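You operate a simulated robot arm through the tools that you are given. There is no shell and no other tool.

The job below is to be done with a simulated robot arm. You get a single attempt, and the scene is never put back.

TASK
Switch tank No. 56 from cold to warm and bring it to about 50 C.
Fine: switch on and stir at full speed while it warms; then close the warm knob, dial to slow, switch off.

The check looks at the end state, three seconds after you hand in, the way a careful person would. Anything else that was tipped, shoved, dropped, spilled or broken makes it a failure.

THE ROBOT
A 7-joint arm with a two-finger parallel gripper, fixed in place. Base frame: the origin is at the foot of the arm, x ahead of it, y to its left, z up. Lengths are in cm, angles in rad, forces in N, time in s.
With the tool pointing down near the work surface it reaches from about 10 to 62 cm from the base axis. Its first joint turns from -2.897 to 2.897 rad. Payload 1.57 kg.
Tool frame: the origin (TCP) lies between the finger pads and is the grasp point; the fingertips stand 3 cm ahead of it; z points along the fingers, y is the line along which they close. The gripper opens to 8 cm. The fingers are 1.7 cm wide and 1.2 cm thick; the gripper's body (4 by 8.2 cm) begins 8 cm behind the TCP.
Orientation is that of the tool frame in the base frame, as a unit quaternion [x, y, z, w]. With the fingers straight down and closing along the base's y, the tool's x points along the base's -x, its y along +y and its z along -z.

THE INTERFACE
- The arm moves only by the tool nudge_tool. Its argument "moves" is a list of rows, each an object (a shift or turn left out is 0, a gripper value left out holds the last) with "xyz": the shift along the tool's x, y, z in cm, a list of three; "delta_rot": the turn, a rotation vector about the tool's x, y, z in degrees, a list of three; "fingers": the gripper command, from -1 (shut) to 1 (fully open), values between in proportion. In form: [{"xyz": [dx, dy, dz], "delta_rot": [wx, wy, wz], "fingers": fingers}, ...]. A call has 1 to 20 rows; each row is the pose to reach, as a shift and turn from the pose commanded when the call began, along the tool's axes at that moment. Each row takes 0.2 s and may step no farther than 5 cm and 0.15 rad from the row before; otherwise, or with a gripper value out of range, the whole call is refused. A pose out of reach is approached as far as the arm can. The call stops where the force on the tool passes 40 N (or 10 N more than at its start, if that is more) or the arm is blocked; 0.2 s more then pass. Each finger travels about 7.2 cm/s and halts on what it meets, pressing with about 29 N; the grip force reading is that of the motor and also rises with nothing between the fingers. The clock runs only during rows and for 0.2 s after the last one: add rows that repeat a pose to give the fingers time. The reply holds the time, the measured pose of the TCP, the force on the tool along the base axes, the opening and the grip force, in the units named above and with some noise, with the torque about the TCP (base axes, N m) and any sound that the robot's microphone picked up.
- Cameras (640 x 400 px; columns grow to the right, rows downward): "scene" is fixed at [5.08, -64.88, 158.35]; the picture's right is [0.75, -0.67, 0.00], its down [-0.23, -0.26, -0.94] and it looks along [0.62, 0.70, -0.35] (base axes); focal length 309 px, centre (320, 200). "wrist" rides on the gripper at [7.2, -0.7, -12.2] in the tool frame; the picture's right is [0.09, 1.00, 0.00], its down [-0.84, 0.08, -0.54] and it looks along [-0.54, 0.05, 0.84] (tool axes); focal length 238 px, centre (320, 200). There is no depth. A picture from a camera that has moved, and an enlarged one, comes with that camera's place and axes in the base frame and with its lens.
- snapshot(camera): a new picture of that camera. It takes no simulated time.
- raise_lower(by): slides the trunk up (or, below 0, down) by that many cm; the arm rides with it, the base frame stays. It gives what a move gives, with no picture.
- close_up(camera, box): a new picture of the part [left, top, right, bottom] of that camera's present view, enlarged. It takes no simulated time.
- hand_in(): hands the job in; it is judged then, once.

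Nothing tells you positions but the pictures and the camera data. Unless the task says otherwise, let go and move clear before handing in.

The tools are called as name(argument=value, ...) on one line, values as JSON. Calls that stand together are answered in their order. nudge_tool: Moves the arm, as the interface text tells. Its arguments: {"type":"object","properties":{"moves":{"type":"array"}},"required":["moves"]} The other tools are called the same way: raise_lower (by) slides the trunk up or down; snapshot (camera) takes a picture; close_up (camera, box) takes an enlarged picture of a part of a camera's view; hand_in () hands the job in.

At the start:

```text
clock: 0.0
tool_pos: [40.77, 0.41, 137.84]
tcp_rot: [0.001, 1.0, 0.0, 0.0]
wrist_force: [0.9, 0.7, -0.3]
wrist_torque: [-0.03, -0.03, 0.0]
gripper_width: 8.02
grasp_force: 0.0
trunk travel left (down, up): [-8.9, 2.6]
```

scene: 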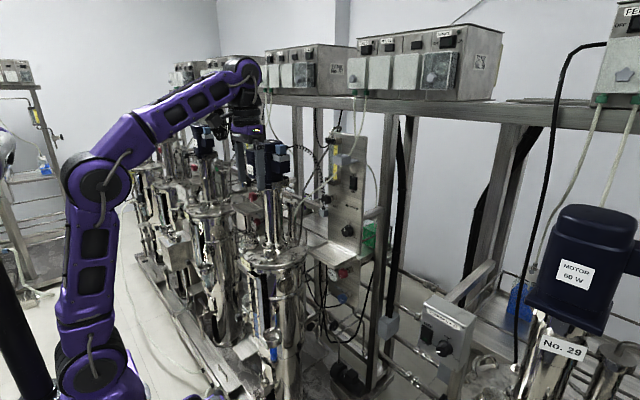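
wrist: 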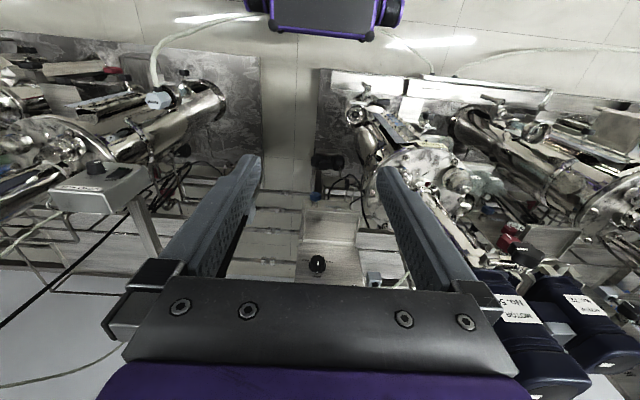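

I see a row of steel tanks with motors, control boxes on a shelf, and small panels with knobs. I don't yet know which parts belong to tank No. 56, so I'll enlarge several regions first.

close_up(camera="scene", box=[240, 10, 500, 130])

close_up(camera="scene", box=[220, 110, 400, 270])

close_up(camera="scene", box=[380, 200, 640, 400])

close_up(camera="wrist", box=[440, 200, 640, 400])

close_up(camera="wrist", box=[230, 140, 430, 300])

close_up(camera="wrist", box=[0, 50, 240, 250])

```text
2.46 times, centred on (370, 70) of scene
camera zoom: at [5.08, -64.88, 158.35], right [0.75, -0.67, 0.0], down [-0.23, -0.26, -0.94], along [0.62, 0.7, -0.35], focal length 760 px, centre (197, 520)
```

zoom: 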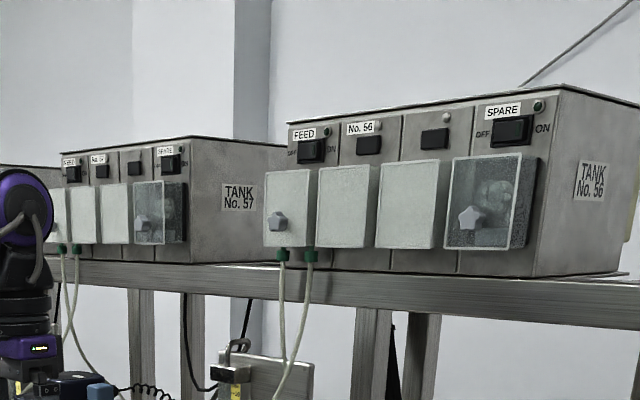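

```text
2.50 times, centred on (310, 190) of scene
camera zoom: at [5.08, -64.88, 158.35], right [0.75, -0.67, 0.0], down [-0.23, -0.26, -0.94], along [0.62, 0.7, -0.35], focal length 772 px, centre (345, 225)
```

zoom: 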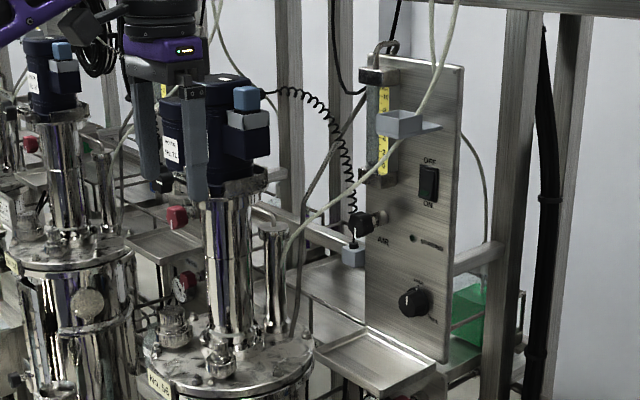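

```text
2.00 times, centred on (510, 300) of scene
camera zoom: at [5.08, -64.88, 158.35], right [0.75, -0.67, 0.0], down [-0.23, -0.26, -0.94], along [0.62, 0.7, -0.35], focal length 617 px, centre (-60, 0)
```

zoom: 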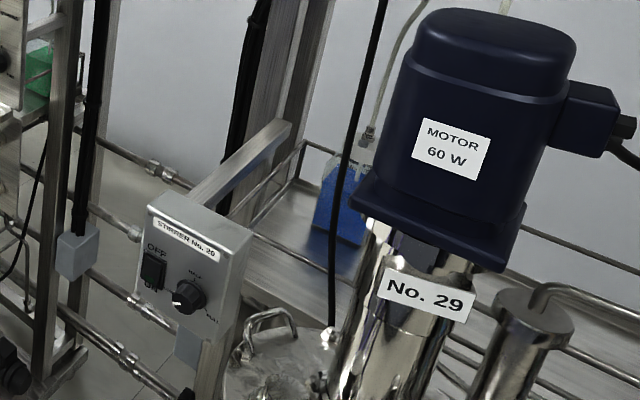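

```text
2.00 times, centred on (540, 300) of wrist
camera zoom: at [33.42, -0.29, 150.07], right [-0.09, 1.0, 0.0], down [0.84, 0.08, 0.54], along [0.54, 0.05, -0.84], focal length 477 px, centre (-120, 0)
```

zoom: 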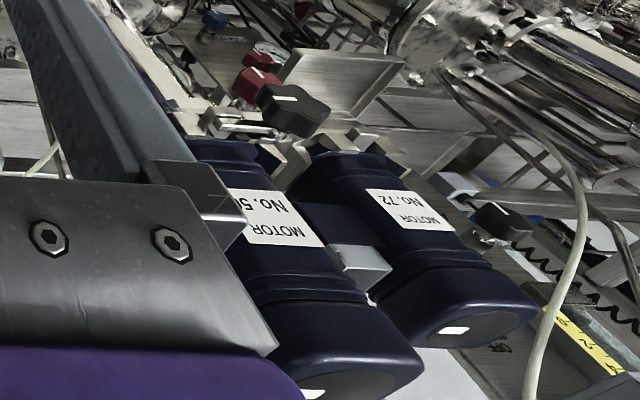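

```text
2.50 times, centred on (330, 220) of wrist
camera zoom: at [33.42, -0.29, 150.07], right [-0.09, 1.0, 0.0], down [0.84, 0.08, 0.54], along [0.54, 0.05, -0.84], focal length 596 px, centre (295, 150)
```

zoom: 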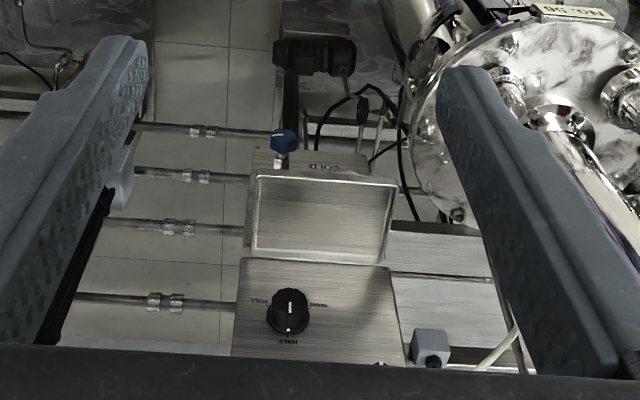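

```text
2.00 times, centred on (120, 150) of wrist
camera zoom: at [33.42, -0.29, 150.07], right [-0.09, 1.0, 0.0], down [0.84, 0.08, 0.54], along [0.54, 0.05, -0.84], focal length 477 px, centre (720, 300)
```

zoom: 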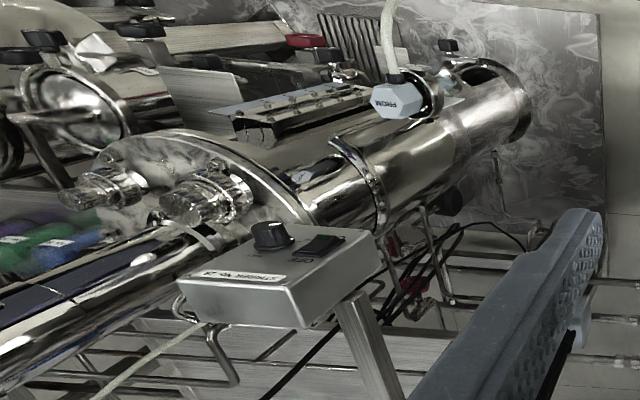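

The panel with a FULL/HALF/SLOW knob and OFF/ON rocker is ahead and probably belongs to tank 56. A blue COLD valve sits beneath it, with red knobs to the left. I'll zoom in further to identify each of them.

close_up(camera="scene", box=[310, 130, 400, 190])

close_up(camera="scene", box=[310, 185, 400, 245])

close_up(camera="scene", box=[300, 240, 400, 320])

close_up(camera="scene", box=[240, 220, 320, 280])

close_up(camera="scene", box=[240, 280, 400, 400])

close_up(camera="wrist", box=[480, 200, 560, 260])

close_up(camera="wrist", box=[280, 180, 380, 290])

close_up(camera="wrist", box=[340, 80, 560, 230])

```text
6.67 times, centred on (355, 160) of scene
camera zoom: at [5.08, -64.88, 158.35], right [0.75, -0.67, 0.0], down [-0.23, -0.26, -0.94], along [0.62, 0.7, -0.35], focal length 2058 px, centre (87, 467)
```

zoom: 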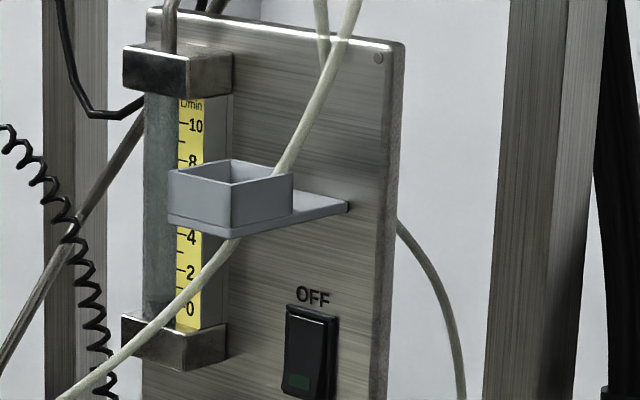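

```text
6.67 times, centred on (355, 215) of scene
camera zoom: at [5.08, -64.88, 158.35], right [0.75, -0.67, 0.0], down [-0.23, -0.26, -0.94], along [0.62, 0.7, -0.35], focal length 2058 px, centre (87, 100)
```

zoom: 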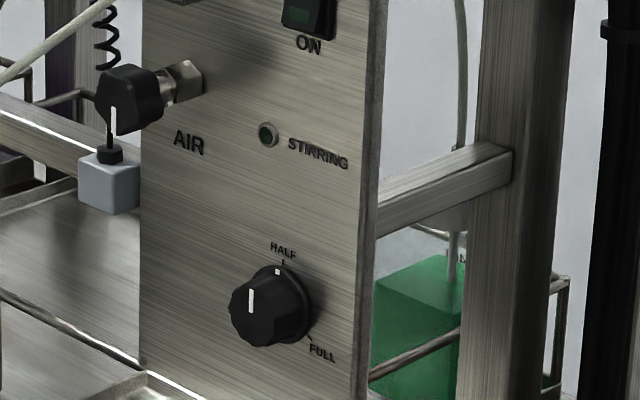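

```text
5.00 times, centred on (350, 280) of scene
camera zoom: at [5.08, -64.88, 158.35], right [0.75, -0.67, 0.0], down [-0.23, -0.26, -0.94], along [0.62, 0.7, -0.35], focal length 1543 px, centre (170, -200)
```

zoom: 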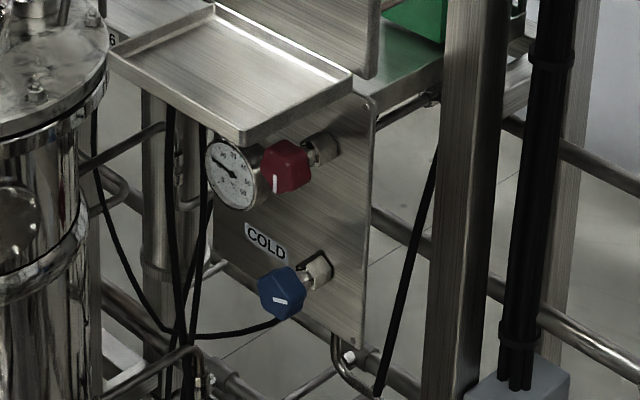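

```text
6.67 times, centred on (280, 250) of scene
camera zoom: at [5.08, -64.88, 158.35], right [0.75, -0.67, 0.0], down [-0.23, -0.26, -0.94], along [0.62, 0.7, -0.35], focal length 2058 px, centre (587, -133)
```

zoom: 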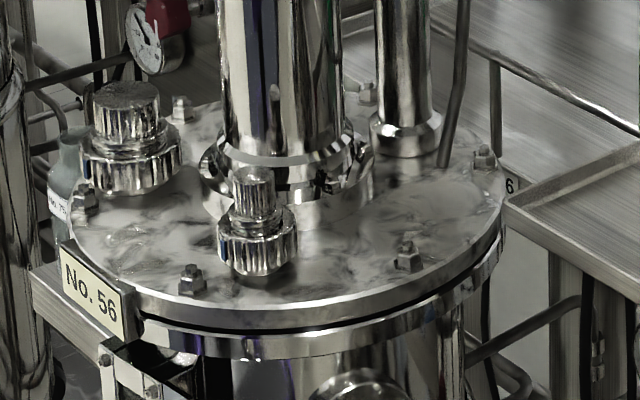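

```text
3.33 times, centred on (320, 340) of scene
camera zoom: at [5.08, -64.88, 158.35], right [0.75, -0.67, 0.0], down [-0.23, -0.26, -0.94], along [0.62, 0.7, -0.35], focal length 1029 px, centre (320, -267)
```

zoom: 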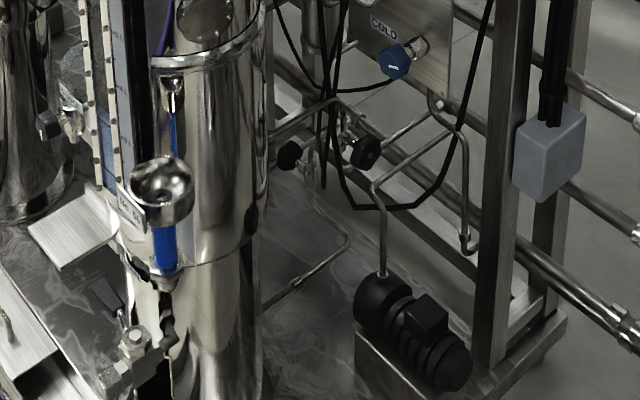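

```text
6.67 times, centred on (520, 230) of wrist
camera zoom: at [33.42, -0.29, 150.07], right [-0.09, 1.0, 0.0], down [0.84, 0.08, 0.54], along [0.54, 0.05, -0.84], focal length 1589 px, centre (-1013, 0)
```

zoom: 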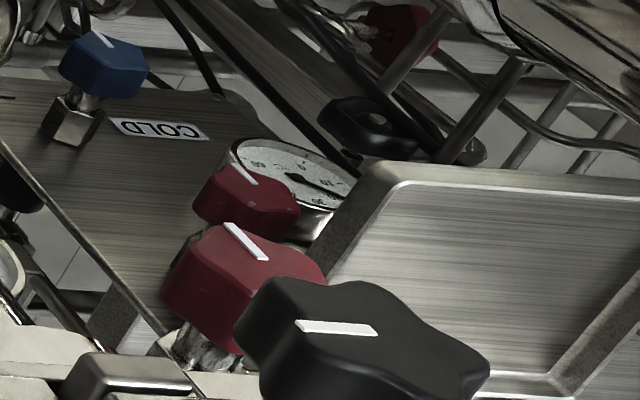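

```text
3.64 times, centred on (330, 235) of wrist
camera zoom: at [33.42, -0.29, 150.07], right [-0.09, 1.0, 0.0], down [0.84, 0.08, 0.54], along [0.54, 0.05, -0.84], focal length 867 px, centre (284, 73)
```

zoom: 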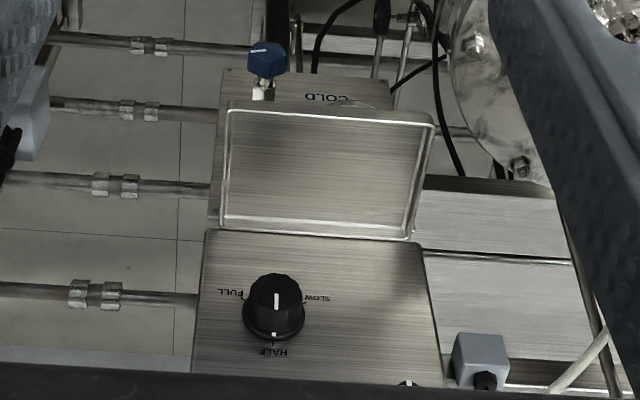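

```text
2.67 times, centred on (450, 155) of wrist
camera zoom: at [33.42, -0.29, 150.07], right [-0.09, 1.0, 0.0], down [0.84, 0.08, 0.54], along [0.54, 0.05, -0.84], focal length 636 px, centre (-27, 320)
```

zoom: 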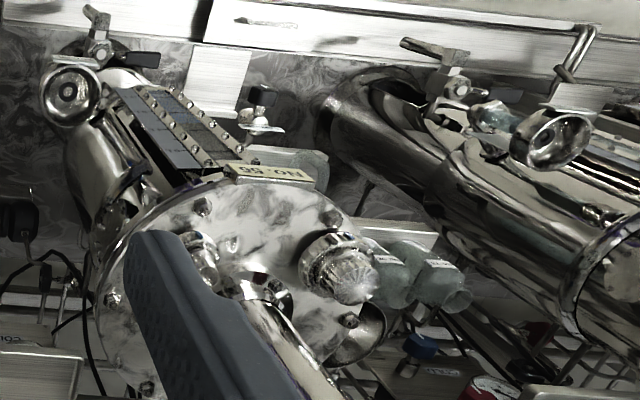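

The panel knob triangulates to about (79, 3, 108). Next I need to confirm which panel belongs to tank 56, read the gauge, and see how the valves are set.

close_up(camera="scene", box=[295, 238, 325, 258])

close_up(camera="scene", box=[335, 260, 375, 285])

close_up(camera="scene", box=[335, 280, 375, 310])

close_up(camera="scene", box=[335, 215, 370, 240])

close_up(camera="scene", box=[240, 170, 300, 230])

close_up(camera="wrist", box=[500, 205, 545, 240])

```text
16.00 times, centred on (310, 248) of scene
camera zoom: at [5.08, -64.88, 158.35], right [0.75, -0.67, 0.0], down [-0.23, -0.26, -0.94], along [0.62, 0.7, -0.35], focal length 4938 px, centre (480, -568)
```

zoom: 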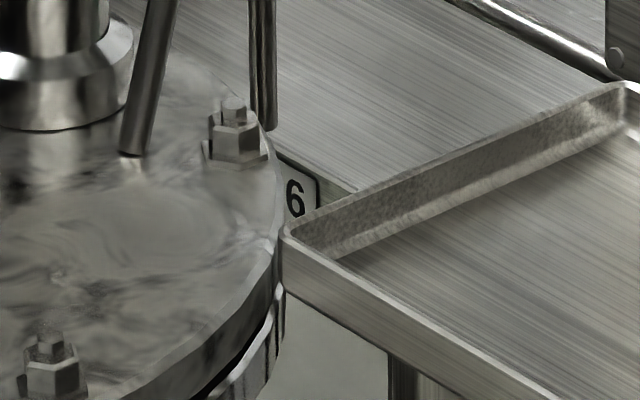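

```text
16.00 times, centred on (355, 272) of scene
camera zoom: at [5.08, -64.88, 158.35], right [0.75, -0.67, 0.0], down [-0.23, -0.26, -0.94], along [0.62, 0.7, -0.35], focal length 4938 px, centre (-240, -960)
```

zoom: 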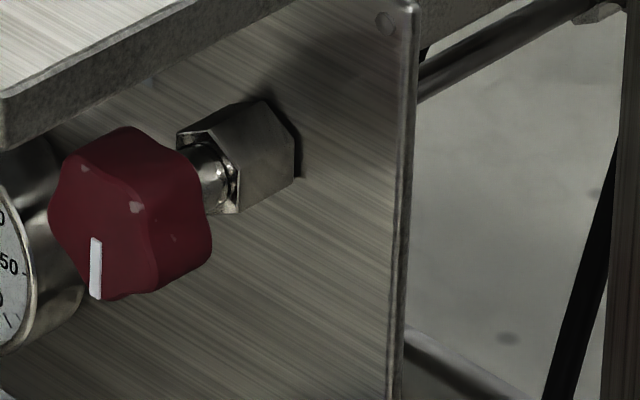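

```text
13.33 times, centred on (355, 295) of scene
camera zoom: at [5.08, -64.88, 158.35], right [0.75, -0.67, 0.0], down [-0.23, -0.26, -0.94], along [0.62, 0.7, -0.35], focal length 4115 px, centre (-147, -1067)
```

zoom: 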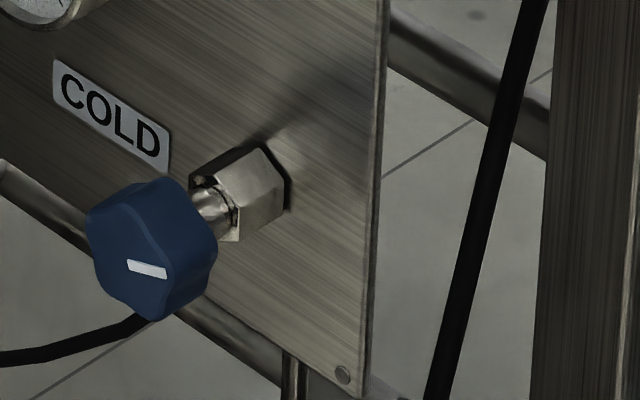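

```text
16.00 times, centred on (352, 228) of scene
camera zoom: at [5.08, -64.88, 158.35], right [0.75, -0.67, 0.0], down [-0.23, -0.26, -0.94], along [0.62, 0.7, -0.35], focal length 4938 px, centre (-200, -240)
```

zoom: 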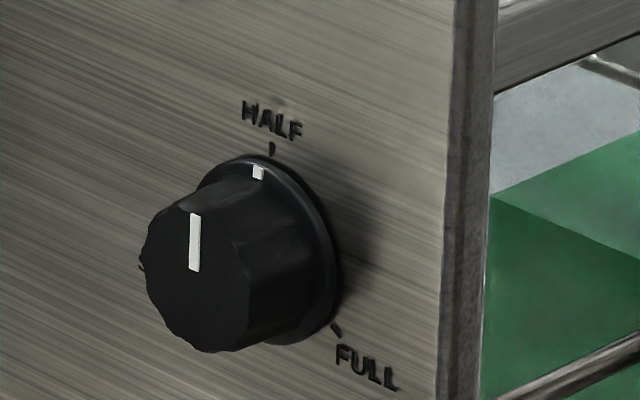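

```text
6.67 times, centred on (270, 200) of scene
camera zoom: at [5.08, -64.88, 158.35], right [0.75, -0.67, 0.0], down [-0.23, -0.26, -0.94], along [0.62, 0.7, -0.35], focal length 2058 px, centre (653, 200)
```

zoom: 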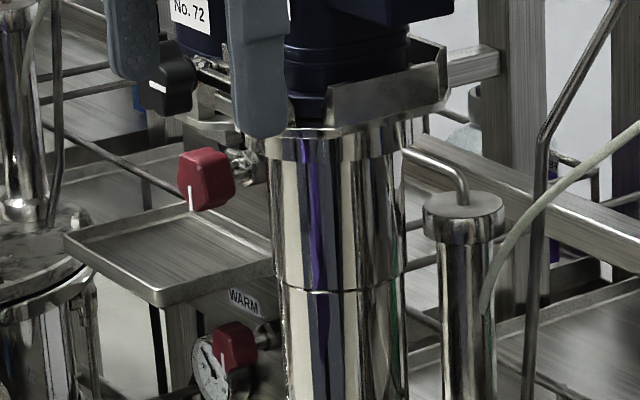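

```text
11.43 times, centred on (522, 222) of wrist
camera zoom: at [33.42, -0.29, 150.07], right [-0.09, 1.0, 0.0], down [0.84, 0.08, 0.54], along [0.54, 0.05, -0.84], focal length 2724 px, centre (-1994, -57)
```

zoom: 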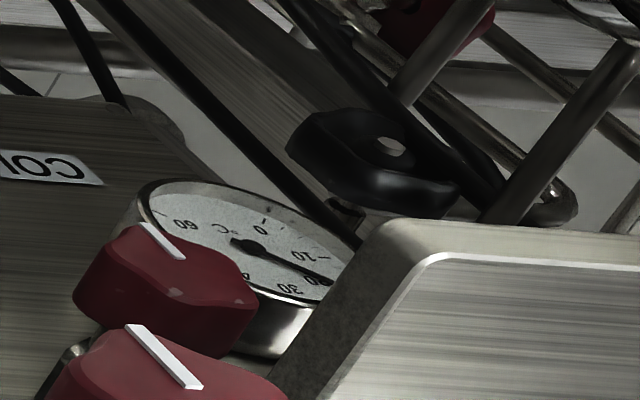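

The panel ahead has HALF at the top, FULL at lower right and a COLD label beside the blue valve. I'll pitch the tool to horizontal, facing the panel, in free space so the wrist camera can see it straight on.

nudge_tool(moves=[{"delta_rot": [0, -8, 0]}, {"delta_rot": [0, -16, 0]}, {"delta_rot": [0, -24, 0]}, {"delta_rot": [0, -32, 0]}, {"delta_rot": [0, -40, 0]}, {"delta_rot": [0, -48, 0]}, {"delta_rot": [0, -56, 0]}, {"delta_rot": [0, -64, 0]}, {"delta_rot": [0, -72, 0]}, {"delta_rot": [0, -80, 0]}, {"delta_rot": [0, -85, 0]}, {"delta_rot": [0, -90, 0]}, {"delta_rot": [0, -90, 0]}])

snapshot(camera="wrist")

snapshot(camera="scene")

```text
clock: 1.2
tool_pos: [45.64, 0.56, 130.54]
tcp_rot: [-0.002, 0.966, 0.0, 0.258]
wrist_force: [0.6, -0.4, 0.4]
wrist_torque: [-0.02, 0.0, -0.07]
gripper_width: 8.0
grasp_force: 0.1
trunk travel left (down, up): [-8.9, 2.6]
stopped in row 6: the arm was blocked; the commanded pose is now the measured one
```

```text
taken
camera wrist: at [33.33, -0.14, 137.56], right [-0.08, 1.0, -0.05], down [0.45, 0.08, 0.89], along [0.89, 0.05, -0.46], focal length 238 px, centre (320, 200)
```

wrist: 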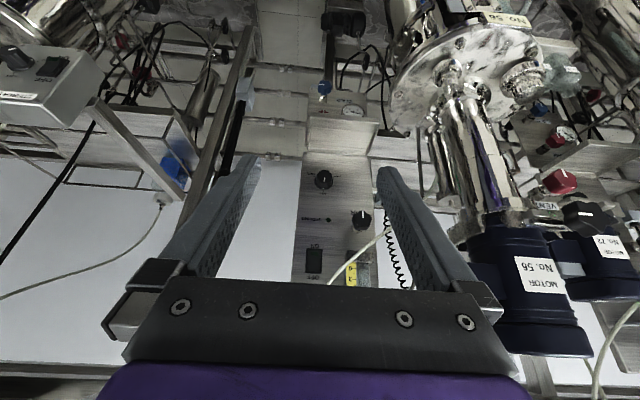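

```text
taken
```

scene: 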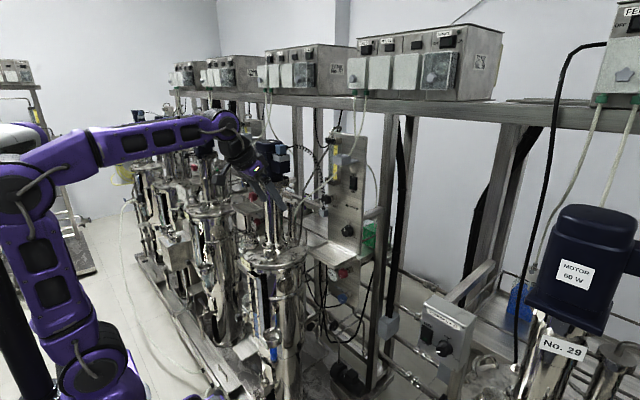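

The arm stopped partway, probably because the elbow folded to its limit, with the tool pitched 30 degrees. I'll keep pitching while moving forward and down into the free space in front of the panel.

nudge_tool(moves=[{"xyz": [-0.5, 0, 3], "delta_rot": [0, 0, 0]}, {"xyz": [-1.0, 0, 6], "delta_rot": [0, -5, 0]}, {"xyz": [-1.5, 0, 9], "delta_rot": [0, -12, 0]}, {"xyz": [-2, 0, 11], "delta_rot": [0, -19, 0]}, {"xyz": [-2.5, 0, 13], "delta_rot": [0, -26, 0]}, {"xyz": [-3, 0, 15], "delta_rot": [0, -33, 0]}, {"xyz": [-3, 0, 15], "delta_rot": [0, -40, 0]}, {"xyz": [-3, 0, 15], "delta_rot": [0, -47, 0]}, {"xyz": [-3, 0, 15], "delta_rot": [0, -54, 0]}, {"xyz": [-3, 0, 15], "delta_rot": [0, -60, 0]}])

snapshot(camera="wrist")

snapshot(camera="scene")

```text
clock: 3.5
tool_pos: [55.7, 0.75, 119.5]
tcp_rot: [-0.003, 0.703, 0.003, 0.711]
wrist_force: [-0.7, 0.6, -0.3]
wrist_torque: [-0.01, 0.0, 0.01]
gripper_width: 8.0
grasp_force: 0.0
trunk travel left (down, up): [-8.9, 2.6]
```

```text
taken
camera wrist: at [43.36, -0.01, 112.23], right [-0.01, 1.0, -0.09], down [-0.55, 0.07, 0.83], along [0.83, 0.06, 0.55], focal length 238 px, centre (320, 200)
```

wrist: 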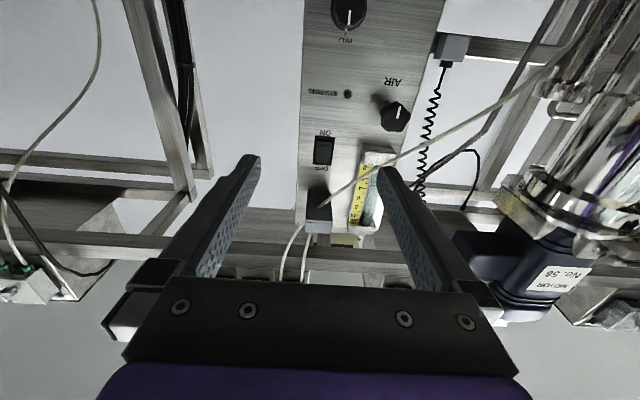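

```text
taken
```

scene: 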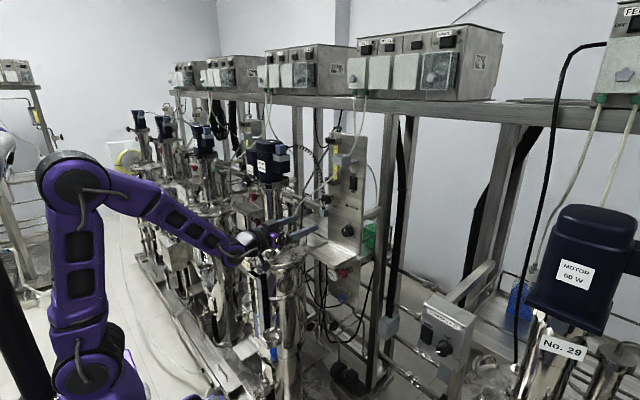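

The tool is now horizontal at (55.7, 0.8, 119.5), and a white cable crosses in front of the panel near the rocker. I'll pitch the camera down for a frontal view of the whole panel, including the gauge and valves below the tray.

nudge_tool(moves=[{"xyz": [2, 0, -1], "delta_rot": [0, 6, 0]}, {"xyz": [4, 0, -2], "delta_rot": [0, 13, 0]}, {"xyz": [7, 0, -3], "delta_rot": [0, 20, 0]}, {"xyz": [9, 0, -3], "delta_rot": [0, 27, 0]}, {"xyz": [12, 0, -3], "delta_rot": [0, 32, 0]}, {"xyz": [14, 0, -3], "delta_rot": [0, 35, 0]}])

snapshot(camera="wrist")

snapshot(camera="scene")

```text
clock: 4.8
tool_pos: [52.67, 0.73, 105.38]
tcp_rot: [-0.003, 0.886, 0.001, 0.464]
wrist_force: [-0.9, -0.4, -0.2]
wrist_torque: [0.0, -0.04, -0.02]
gripper_width: 8.01
grasp_force: 0.1
trunk travel left (down, up): [-8.9, 2.6]
```

```text
taken
camera wrist: at [38.43, -0.06, 106.44], right [-0.06, 1.0, -0.08], down [0.03, 0.08, 1.0], along [1.0, 0.06, -0.03], focal length 238 px, centre (320, 200)
```

wrist: 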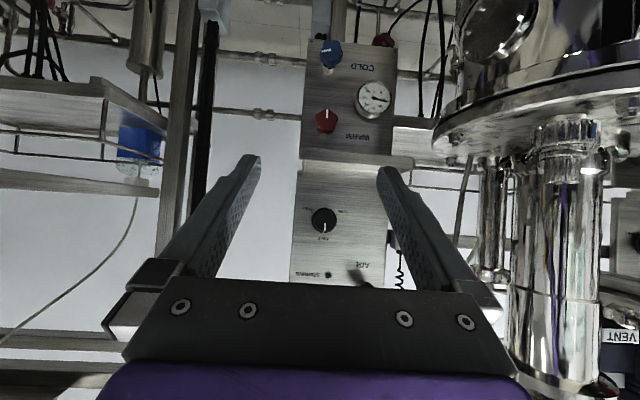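

```text
taken
```

scene: 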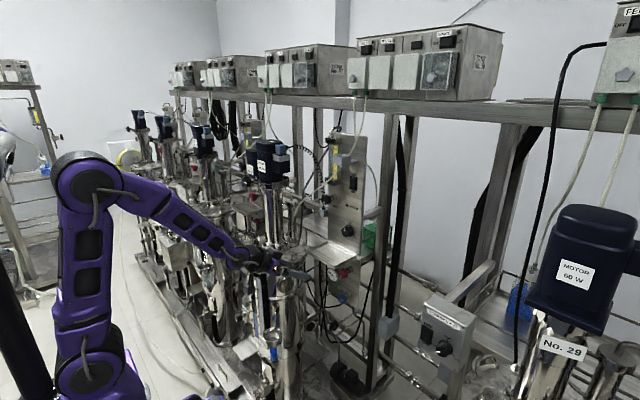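

Here the camera looks straight at the panel, upside down: blue COLD valve, gauge, red WARM valve and dial are all visible. I'll zoom in on each one.

close_up(camera="wrist", box=[295, 20, 415, 160])

close_up(camera="wrist", box=[350, 75, 400, 125])

close_up(camera="wrist", box=[285, 190, 405, 290])

close_up(camera="wrist", box=[300, 30, 350, 80])

close_up(camera="wrist", box=[380, 100, 460, 200])

close_up(camera="scene", box=[240, 180, 400, 320])

```text
2.86 times, centred on (355, 90) of wrist
camera zoom: at [38.43, -0.06, 106.44], right [-0.06, 1.0, -0.08], down [0.03, 0.08, 1.0], along [1.0, 0.06, -0.03], focal length 681 px, centre (220, 514)
```

zoom: 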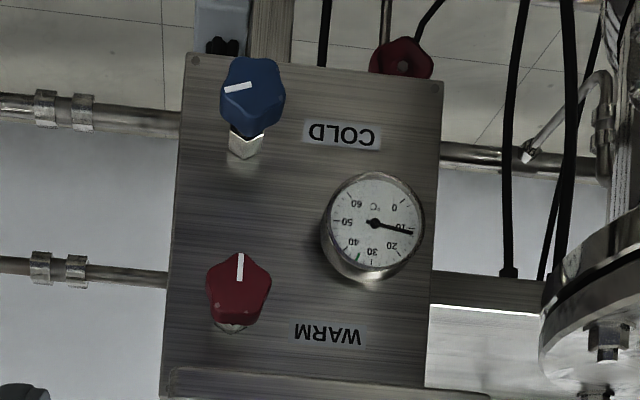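

```text
8.00 times, centred on (375, 100) of wrist
camera zoom: at [38.43, -0.06, 106.44], right [-0.06, 1.0, -0.08], down [0.03, 0.08, 1.0], along [1.0, 0.06, -0.03], focal length 1907 px, centre (-120, 1000)
```

zoom: 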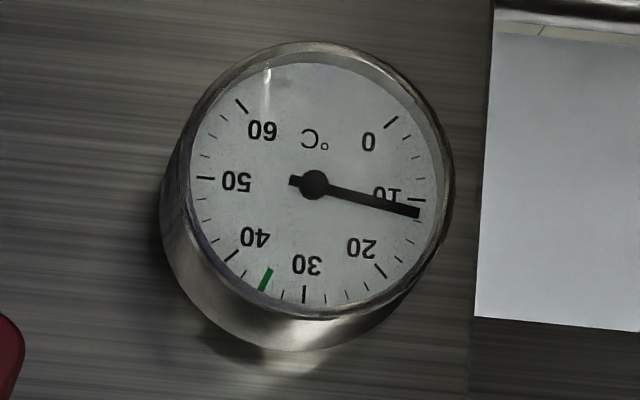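

```text
4.00 times, centred on (345, 240) of wrist
camera zoom: at [38.43, -0.06, 106.44], right [-0.06, 1.0, -0.08], down [0.03, 0.08, 1.0], along [1.0, 0.06, -0.03], focal length 953 px, centre (220, 40)
```

zoom: 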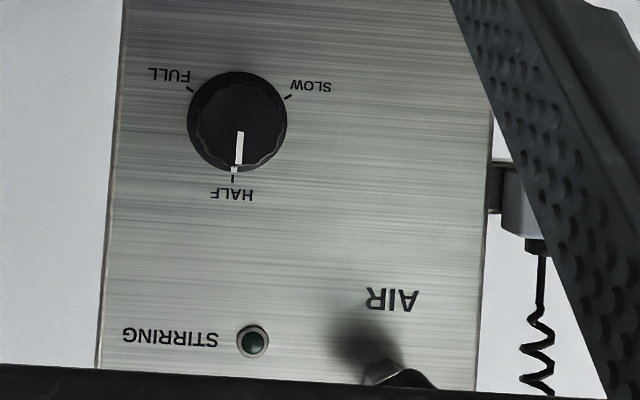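

```text
8.00 times, centred on (325, 55) of wrist
camera zoom: at [38.43, -0.06, 106.44], right [-0.06, 1.0, -0.08], down [0.03, 0.08, 1.0], along [1.0, 0.06, -0.03], focal length 1907 px, centre (280, 1360)
```

zoom: 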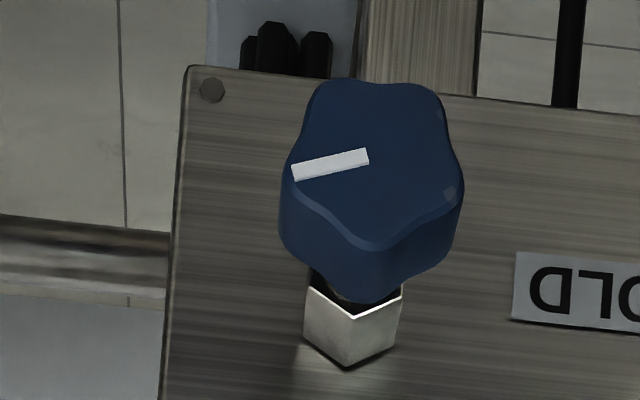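

```text
4.00 times, centred on (420, 150) of wrist
camera zoom: at [38.43, -0.06, 106.44], right [-0.06, 1.0, -0.08], down [0.03, 0.08, 1.0], along [1.0, 0.06, -0.03], focal length 953 px, centre (-80, 400)
```

zoom: 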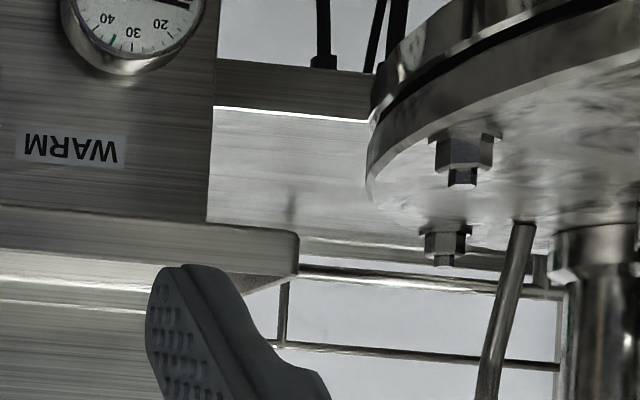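

```text
2.86 times, centred on (320, 250) of scene
camera zoom: at [5.08, -64.88, 158.35], right [0.75, -0.67, 0.0], down [-0.23, -0.26, -0.94], along [0.62, 0.7, -0.35], focal length 882 px, centre (320, 57)
```

zoom: 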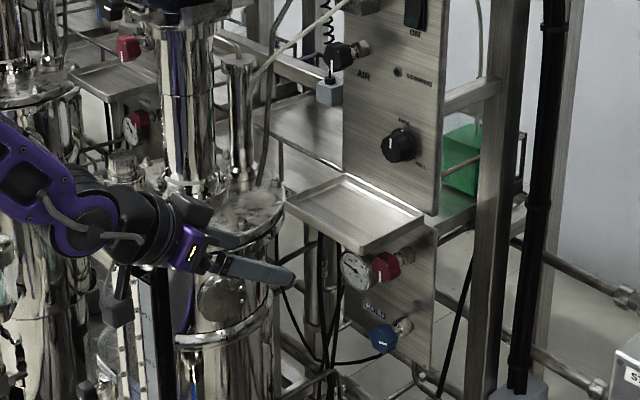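

The gauge reads about 12 °C. WARM points down, which I take as closed; COLD is turned about 108° from down, which I take as open; the dial is at HALF. The panel belongs to tank 56: the blue face is near (75.5, 2.0, 82), red near (75.5, 2.3, 92), dial near (78.5, 3.4, 108.5). I'll go level in front of the COLD knob first.

nudge_tool(moves=[{"xyz": [2, 0.1, 2.3], "delta_rot": [0, -4, 0]}, {"xyz": [4, 0.3, 4.6], "delta_rot": [0, -9, 0]}, {"xyz": [6, 0.5, 7], "delta_rot": [0, -14, 0]}, {"xyz": [8, 0.7, 9.4], "delta_rot": [0, -19, 0]}, {"xyz": [10, 0.9, 11.8], "delta_rot": [0, -24, 0]}, {"xyz": [12, 1.1, 14.2], "delta_rot": [0, -28, 0]}, {"xyz": [14, 1.2, 16.6], "delta_rot": [0, -32, 0]}, {"xyz": [15.3, 1.3, 18.3], "delta_rot": [0, -35, 0]}])

snapshot(camera="wrist")

close_up(camera="scene", box=[220, 200, 420, 340])

```text
clock: 6.7
tool_pos: [59.08, 2.1, 82.48]
tcp_rot: [-0.003, 0.704, 0.002, 0.71]
wrist_force: [-0.4, -0.8, 0.0]
wrist_torque: [0.0, 0.01, -0.01]
gripper_width: 8.0
grasp_force: 0.1
trunk travel left (down, up): [-8.9, 2.6]
```

```text
taken
camera wrist: at [46.82, 1.3, 75.18], right [-0.01, 1.0, -0.09], down [-0.55, 0.07, 0.83], along [0.84, 0.06, 0.55], focal length 238 px, centre (320, 200)
```

wrist: 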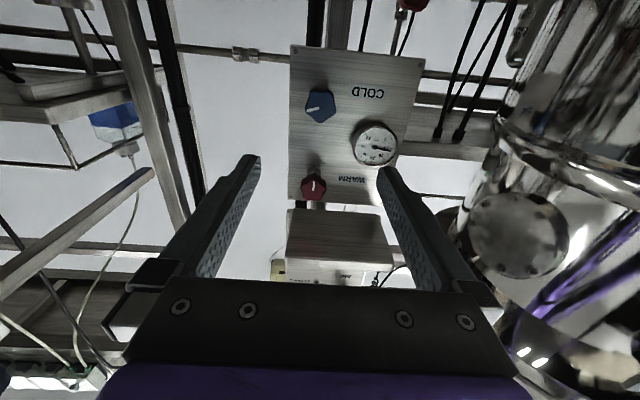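

```text
2.86 times, centred on (320, 270) of scene
camera zoom: at [5.08, -64.88, 158.35], right [0.75, -0.67, 0.0], down [-0.23, -0.26, -0.94], along [0.62, 0.7, -0.35], focal length 882 px, centre (320, 0)
```

zoom: 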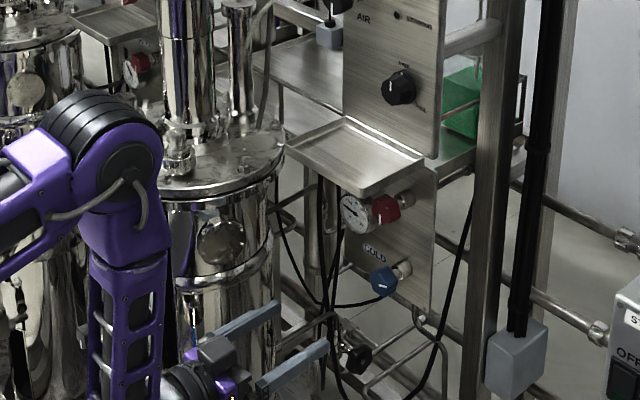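

The tool is level at (59, 2.1, 82.5), in front of the blue knob. I'll zoom in to refine its centre before closing in.

close_up(camera="wrist", box=[285, 70, 365, 130])

close_up(camera="wrist", box=[285, 120, 405, 210])

close_up(camera="scene", box=[290, 250, 380, 320])

```text
6.67 times, centred on (325, 100) of wrist
camera zoom: at [46.82, 1.3, 75.18], right [-0.01, 1.0, -0.09], down [-0.55, 0.07, 0.83], along [0.84, 0.06, 0.55], focal length 1589 px, centre (287, 867)
```

zoom: 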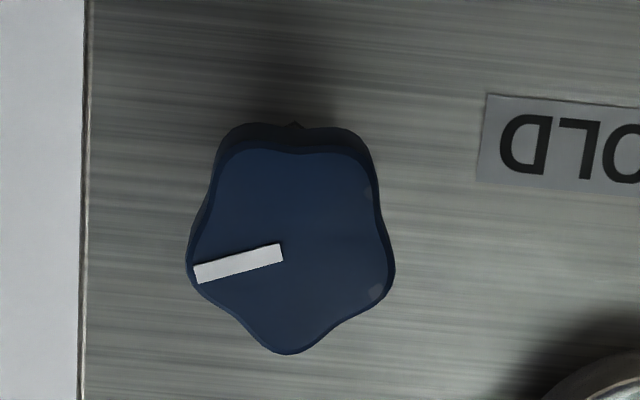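

```text
4.44 times, centred on (345, 165) of wrist
camera zoom: at [46.82, 1.3, 75.18], right [-0.01, 1.0, -0.09], down [-0.55, 0.07, 0.83], along [0.84, 0.06, 0.55], focal length 1059 px, centre (209, 356)
```

zoom: 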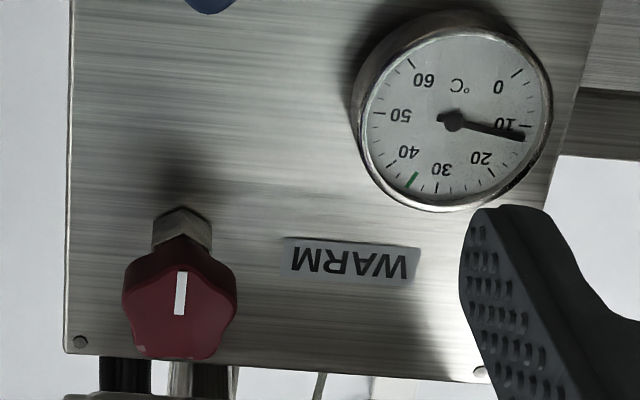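

```text
5.71 times, centred on (335, 285) of scene
camera zoom: at [5.08, -64.88, 158.35], right [0.75, -0.67, 0.0], down [-0.23, -0.26, -0.94], along [0.62, 0.7, -0.35], focal length 1764 px, centre (234, -286)
```

zoom: 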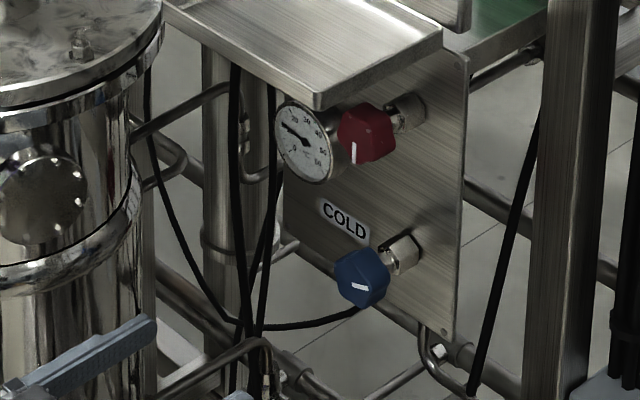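

The blue face is at about (75.6, 2.25, 81.4), roughly 3.6 cm across, with its pointer 15° above horizontal-right. I'll narrow the fingers, roll them -15° to line up with the pointer lobe, and advance around the knob.

nudge_tool(moves=[{"xyz": [0.6, 0.1, 2], "delta_rot": [0, 0, -7.5], "fingers": 0.4}, {"xyz": [1.2, 0.15, 4], "delta_rot": [0, 0, -15], "fingers": 0.4}, {"xyz": [1.25, 0.15, 7], "delta_rot": [0, 0, -15]}, {"xyz": [1.25, 0.15, 10], "delta_rot": [0, 0, -15]}, {"xyz": [1.25, 0.15, 12.5], "delta_rot": [0, 0, -15]}, {"xyz": [1.25, 0.15, 12.5], "delta_rot": [0, 0, -15]}])

snapshot(camera="wrist")

close_up(camera="scene", box=[290, 250, 380, 320])

```text
clock: 8.1
tool_pos: [71.69, 2.33, 81.43]
tcp_rot: [-0.094, 0.698, -0.091, 0.704]
wrist_force: [-0.4, 0.4, -0.3]
wrist_torque: [-0.01, 0.0, -0.01]
gripper_width: 5.6
grasp_force: 0.1
trunk travel left (down, up): [-8.9, 2.6]
```

```text
taken
camera wrist: at [59.42, -0.35, 74.6], right [0.0, 0.94, -0.35], down [-0.55, 0.29, 0.78], along [0.84, 0.19, 0.51], focal length 238 px, centre (320, 200)
```

wrist: 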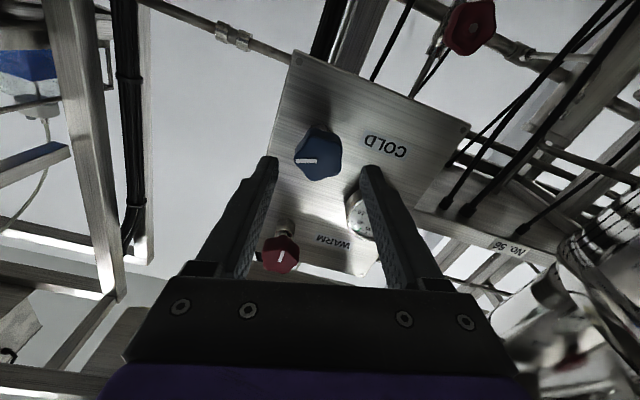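

```text
5.71 times, centred on (335, 285) of scene
camera zoom: at [5.08, -64.88, 158.35], right [0.75, -0.67, 0.0], down [-0.23, -0.26, -0.94], along [0.62, 0.7, -0.35], focal length 1764 px, centre (234, -286)
```

zoom: 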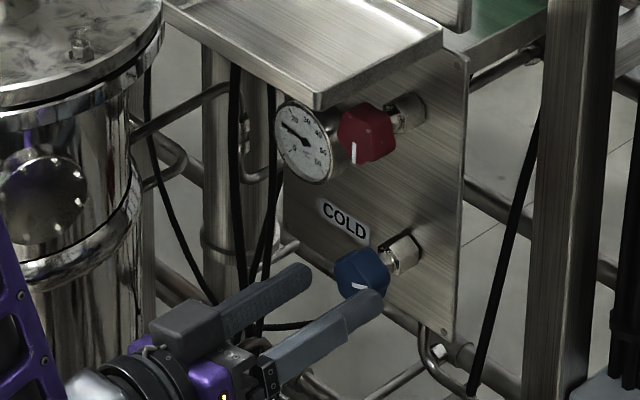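

close_up(camera="wrist", box=[260, 110, 390, 200])

```text
4.44 times, centred on (325, 155) of wrist
camera zoom: at [59.42, -0.35, 74.6], right [0.0, 0.94, -0.35], down [-0.55, 0.29, 0.78], along [0.84, 0.19, 0.51], focal length 1059 px, centre (298, 400)
```

zoom: 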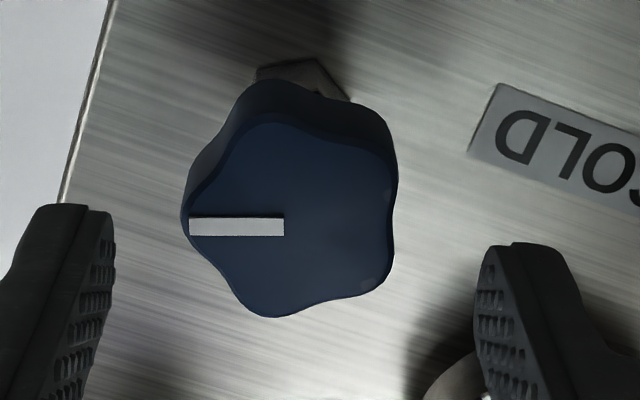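

The knob is well placed between the fingers and needs only a 0.25 cm correction. I'll advance 3 cm and close on it.

nudge_tool(moves=[{"xyz": [0.15, -0.22, 1.5]}, {"xyz": [0.15, -0.22, 3.0]}, {"xyz": [0.15, -0.22, 3.0], "fingers": -1}, {"xyz": [0.15, -0.22, 3.0], "fingers": -1}, {"xyz": [0.15, -0.22, 3.0], "fingers": -1}])

close_up(camera="scene", box=[290, 250, 380, 320])

snapshot(camera="wrist")

```text
clock: 9.2
tool_pos: [74.75, 2.21, 81.44]
tcp_rot: [-0.095, 0.698, -0.09, 0.704]
wrist_force: [3.4, 6.9, -2.8]
wrist_torque: [-0.01, 0.09, -0.32]
gripper_width: 3.5
grasp_force: 41.9
trunk travel left (down, up): [-8.9, 2.6]
```

```text
5.71 times, centred on (335, 285) of scene
camera zoom: at [5.08, -64.88, 158.35], right [0.75, -0.67, 0.0], down [-0.23, -0.26, -0.94], along [0.62, 0.7, -0.35], focal length 1764 px, centre (234, -286)
```

zoom: 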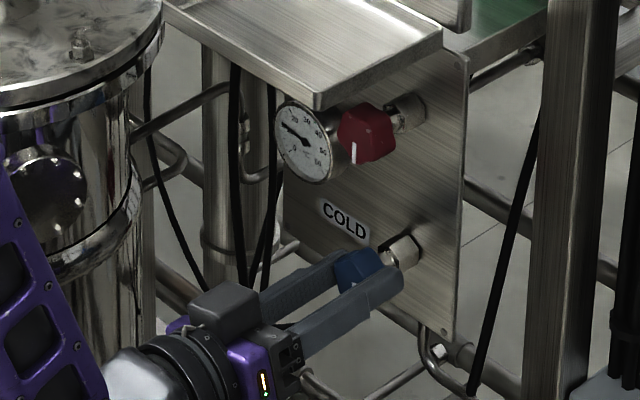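

```text
taken
camera wrist: at [62.42, -0.47, 74.51], right [-0.01, 0.94, -0.35], down [-0.55, 0.29, 0.78], along [0.84, 0.19, 0.51], focal length 238 px, centre (320, 200)
```

wrist: 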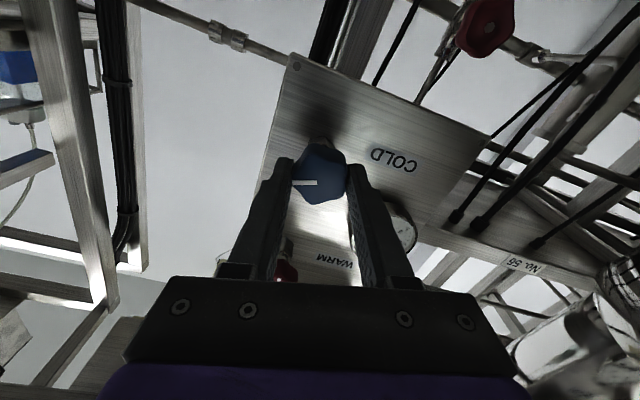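

The knob is gripped at 3.5 cm. I'll relieve the side force with a small shift, then turn it clockwise, which should close it, in a short test.

nudge_tool(moves=[{"xyz": [0, 0.15, 0]}, {"xyz": [0, 0.15, 0], "delta_rot": [0, 0, 8]}, {"xyz": [0, 0.15, 0], "delta_rot": [0, 0, 16]}, {"xyz": [0, 0.15, 0], "delta_rot": [0, 0, 24]}, {"xyz": [0, 0.15, 0], "delta_rot": [0, 0, 24]}])

close_up(camera="wrist", box=[250, 120, 400, 220])

```text
clock: 10.4
tool_pos: [74.51, 2.17, 81.36]
tcp_rot: [0.055, 0.702, 0.057, 0.708]
wrist_force: [7.0, 0.1, 1.4]
wrist_torque: [-0.04, -0.41, -0.41]
gripper_width: 3.49
grasp_force: 42.1
trunk travel left (down, up): [-8.9, 2.6]
```

```text
4.00 times, centred on (325, 170) of wrist
camera zoom: at [62.41, 2.48, 74.06], right [-0.01, 1.0, 0.07], down [-0.55, -0.06, 0.83], along [0.84, -0.03, 0.55], focal length 953 px, centre (300, 320)
```

zoom: 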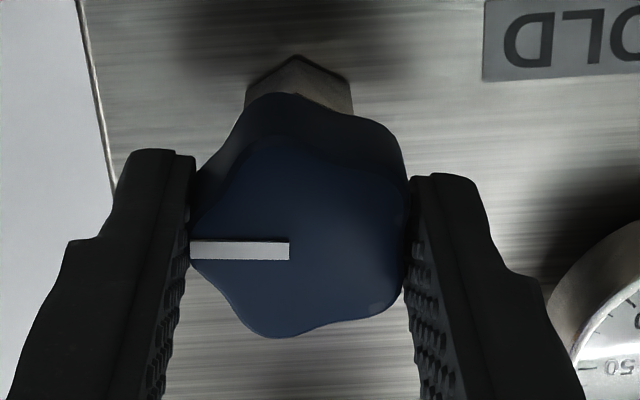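

The knob turns with the grip. I'll keep turning clockwise toward straight down, watching for a stop.

nudge_tool(moves=[{"delta_rot": [0, 0, 8]}, {"delta_rot": [0, 0, 16]}, {"delta_rot": [0, 0, 24]}, {"delta_rot": [0, 0, 32]}, {"delta_rot": [0, 0, 40]}, {"delta_rot": [0, 0, 40]}])

close_up(camera="wrist", box=[250, 120, 400, 220])

close_up(camera="scene", box=[290, 250, 380, 320])

```text
clock: 11.8
tool_pos: [74.66, 2.16, 81.24]
tcp_rot: [0.291, 0.641, 0.296, 0.645]
wrist_force: [5.3, -14.1, -0.3]
wrist_torque: [-0.03, 0.26, -0.94]
gripper_width: 3.43
grasp_force: 42.0
trunk travel left (down, up): [-8.9, 2.6]
```

```text
4.00 times, centred on (325, 170) of wrist
camera zoom: at [62.36, 6.99, 75.98], right [-0.01, 0.72, 0.69], down [-0.54, -0.58, 0.6], along [0.84, -0.37, 0.4], focal length 953 px, centre (300, 320)
```

zoom: 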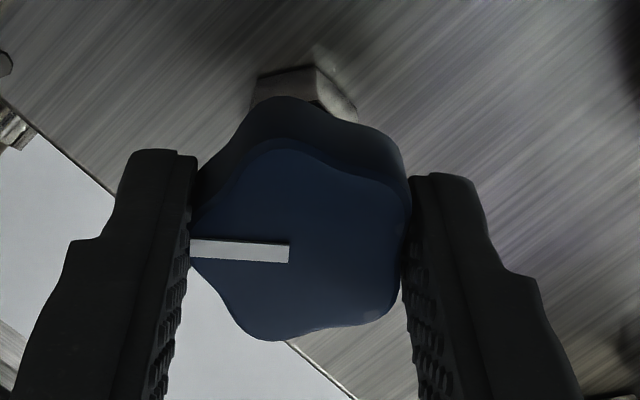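

```text
5.71 times, centred on (335, 285) of scene
camera zoom: at [5.08, -64.88, 158.35], right [0.75, -0.67, 0.0], down [-0.23, -0.26, -0.94], along [0.62, 0.7, -0.35], focal length 1764 px, centre (234, -286)
```

zoom: 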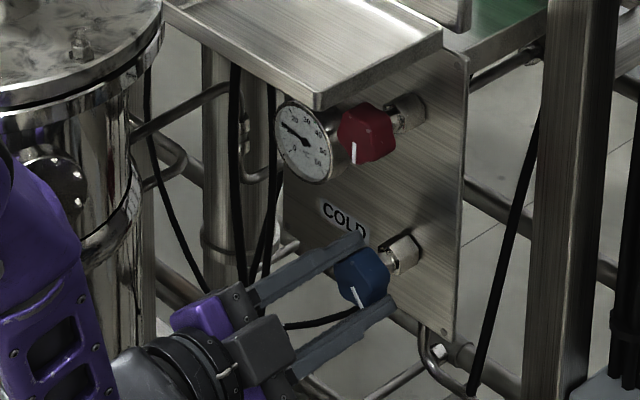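

nudge_tool(moves=[{"xyz": [-0.15, -0.13, 0], "delta_rot": [0, 0, 0]}, {"xyz": [-0.15, -0.13, 0], "delta_rot": [0, 0, 8]}, {"xyz": [-0.15, -0.13, 0], "delta_rot": [0, 0, 16]}, {"xyz": [-0.15, -0.13, 0], "delta_rot": [0, 0, 24]}, {"xyz": [-0.15, -0.13, 0], "delta_rot": [0, 0, 32]}, {"xyz": [-0.15, -0.13, 0], "delta_rot": [0, 0, 32]}])

close_up(camera="wrist", box=[250, 120, 400, 220])

close_up(camera="scene", box=[290, 250, 380, 320])

```text
clock: 13.2
tool_pos: [74.63, 2.03, 81.21]
tcp_rot: [0.457, 0.539, 0.463, 0.536]
wrist_force: [12.8, -4.4, -5.6]
wrist_torque: [0.03, 0.75, -0.6]
gripper_width: 3.41
grasp_force: 41.9
trunk travel left (down, up): [-8.9, 2.6]
```

```text
4.00 times, centred on (325, 170) of wrist
camera zoom: at [62.29, 8.91, 79.38], right [-0.01, 0.24, 0.97], down [-0.54, -0.82, 0.2], along [0.84, -0.52, 0.14], focal length 953 px, centre (300, 320)
```

zoom: 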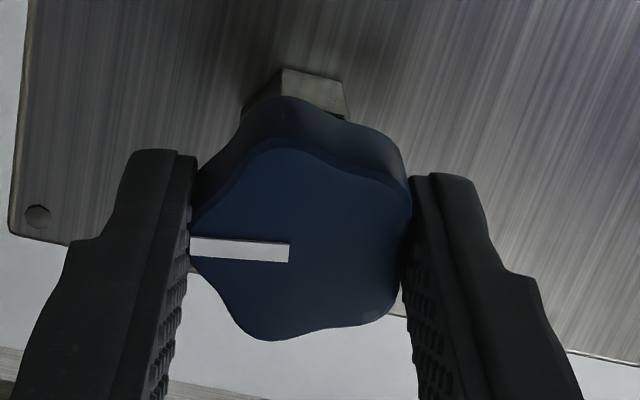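

```text
5.71 times, centred on (335, 285) of scene
camera zoom: at [5.08, -64.88, 158.35], right [0.75, -0.67, 0.0], down [-0.23, -0.26, -0.94], along [0.62, 0.7, -0.35], focal length 1764 px, centre (234, -286)
```

zoom: 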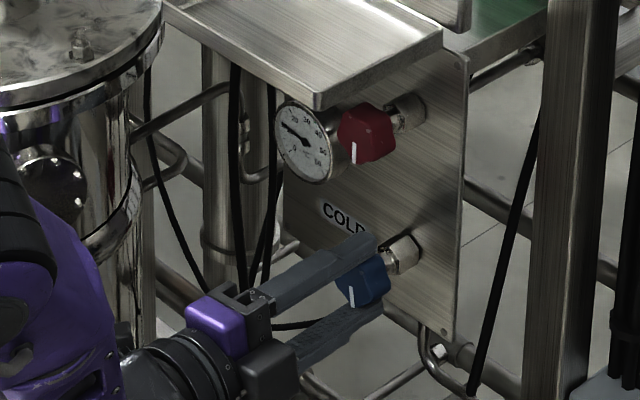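

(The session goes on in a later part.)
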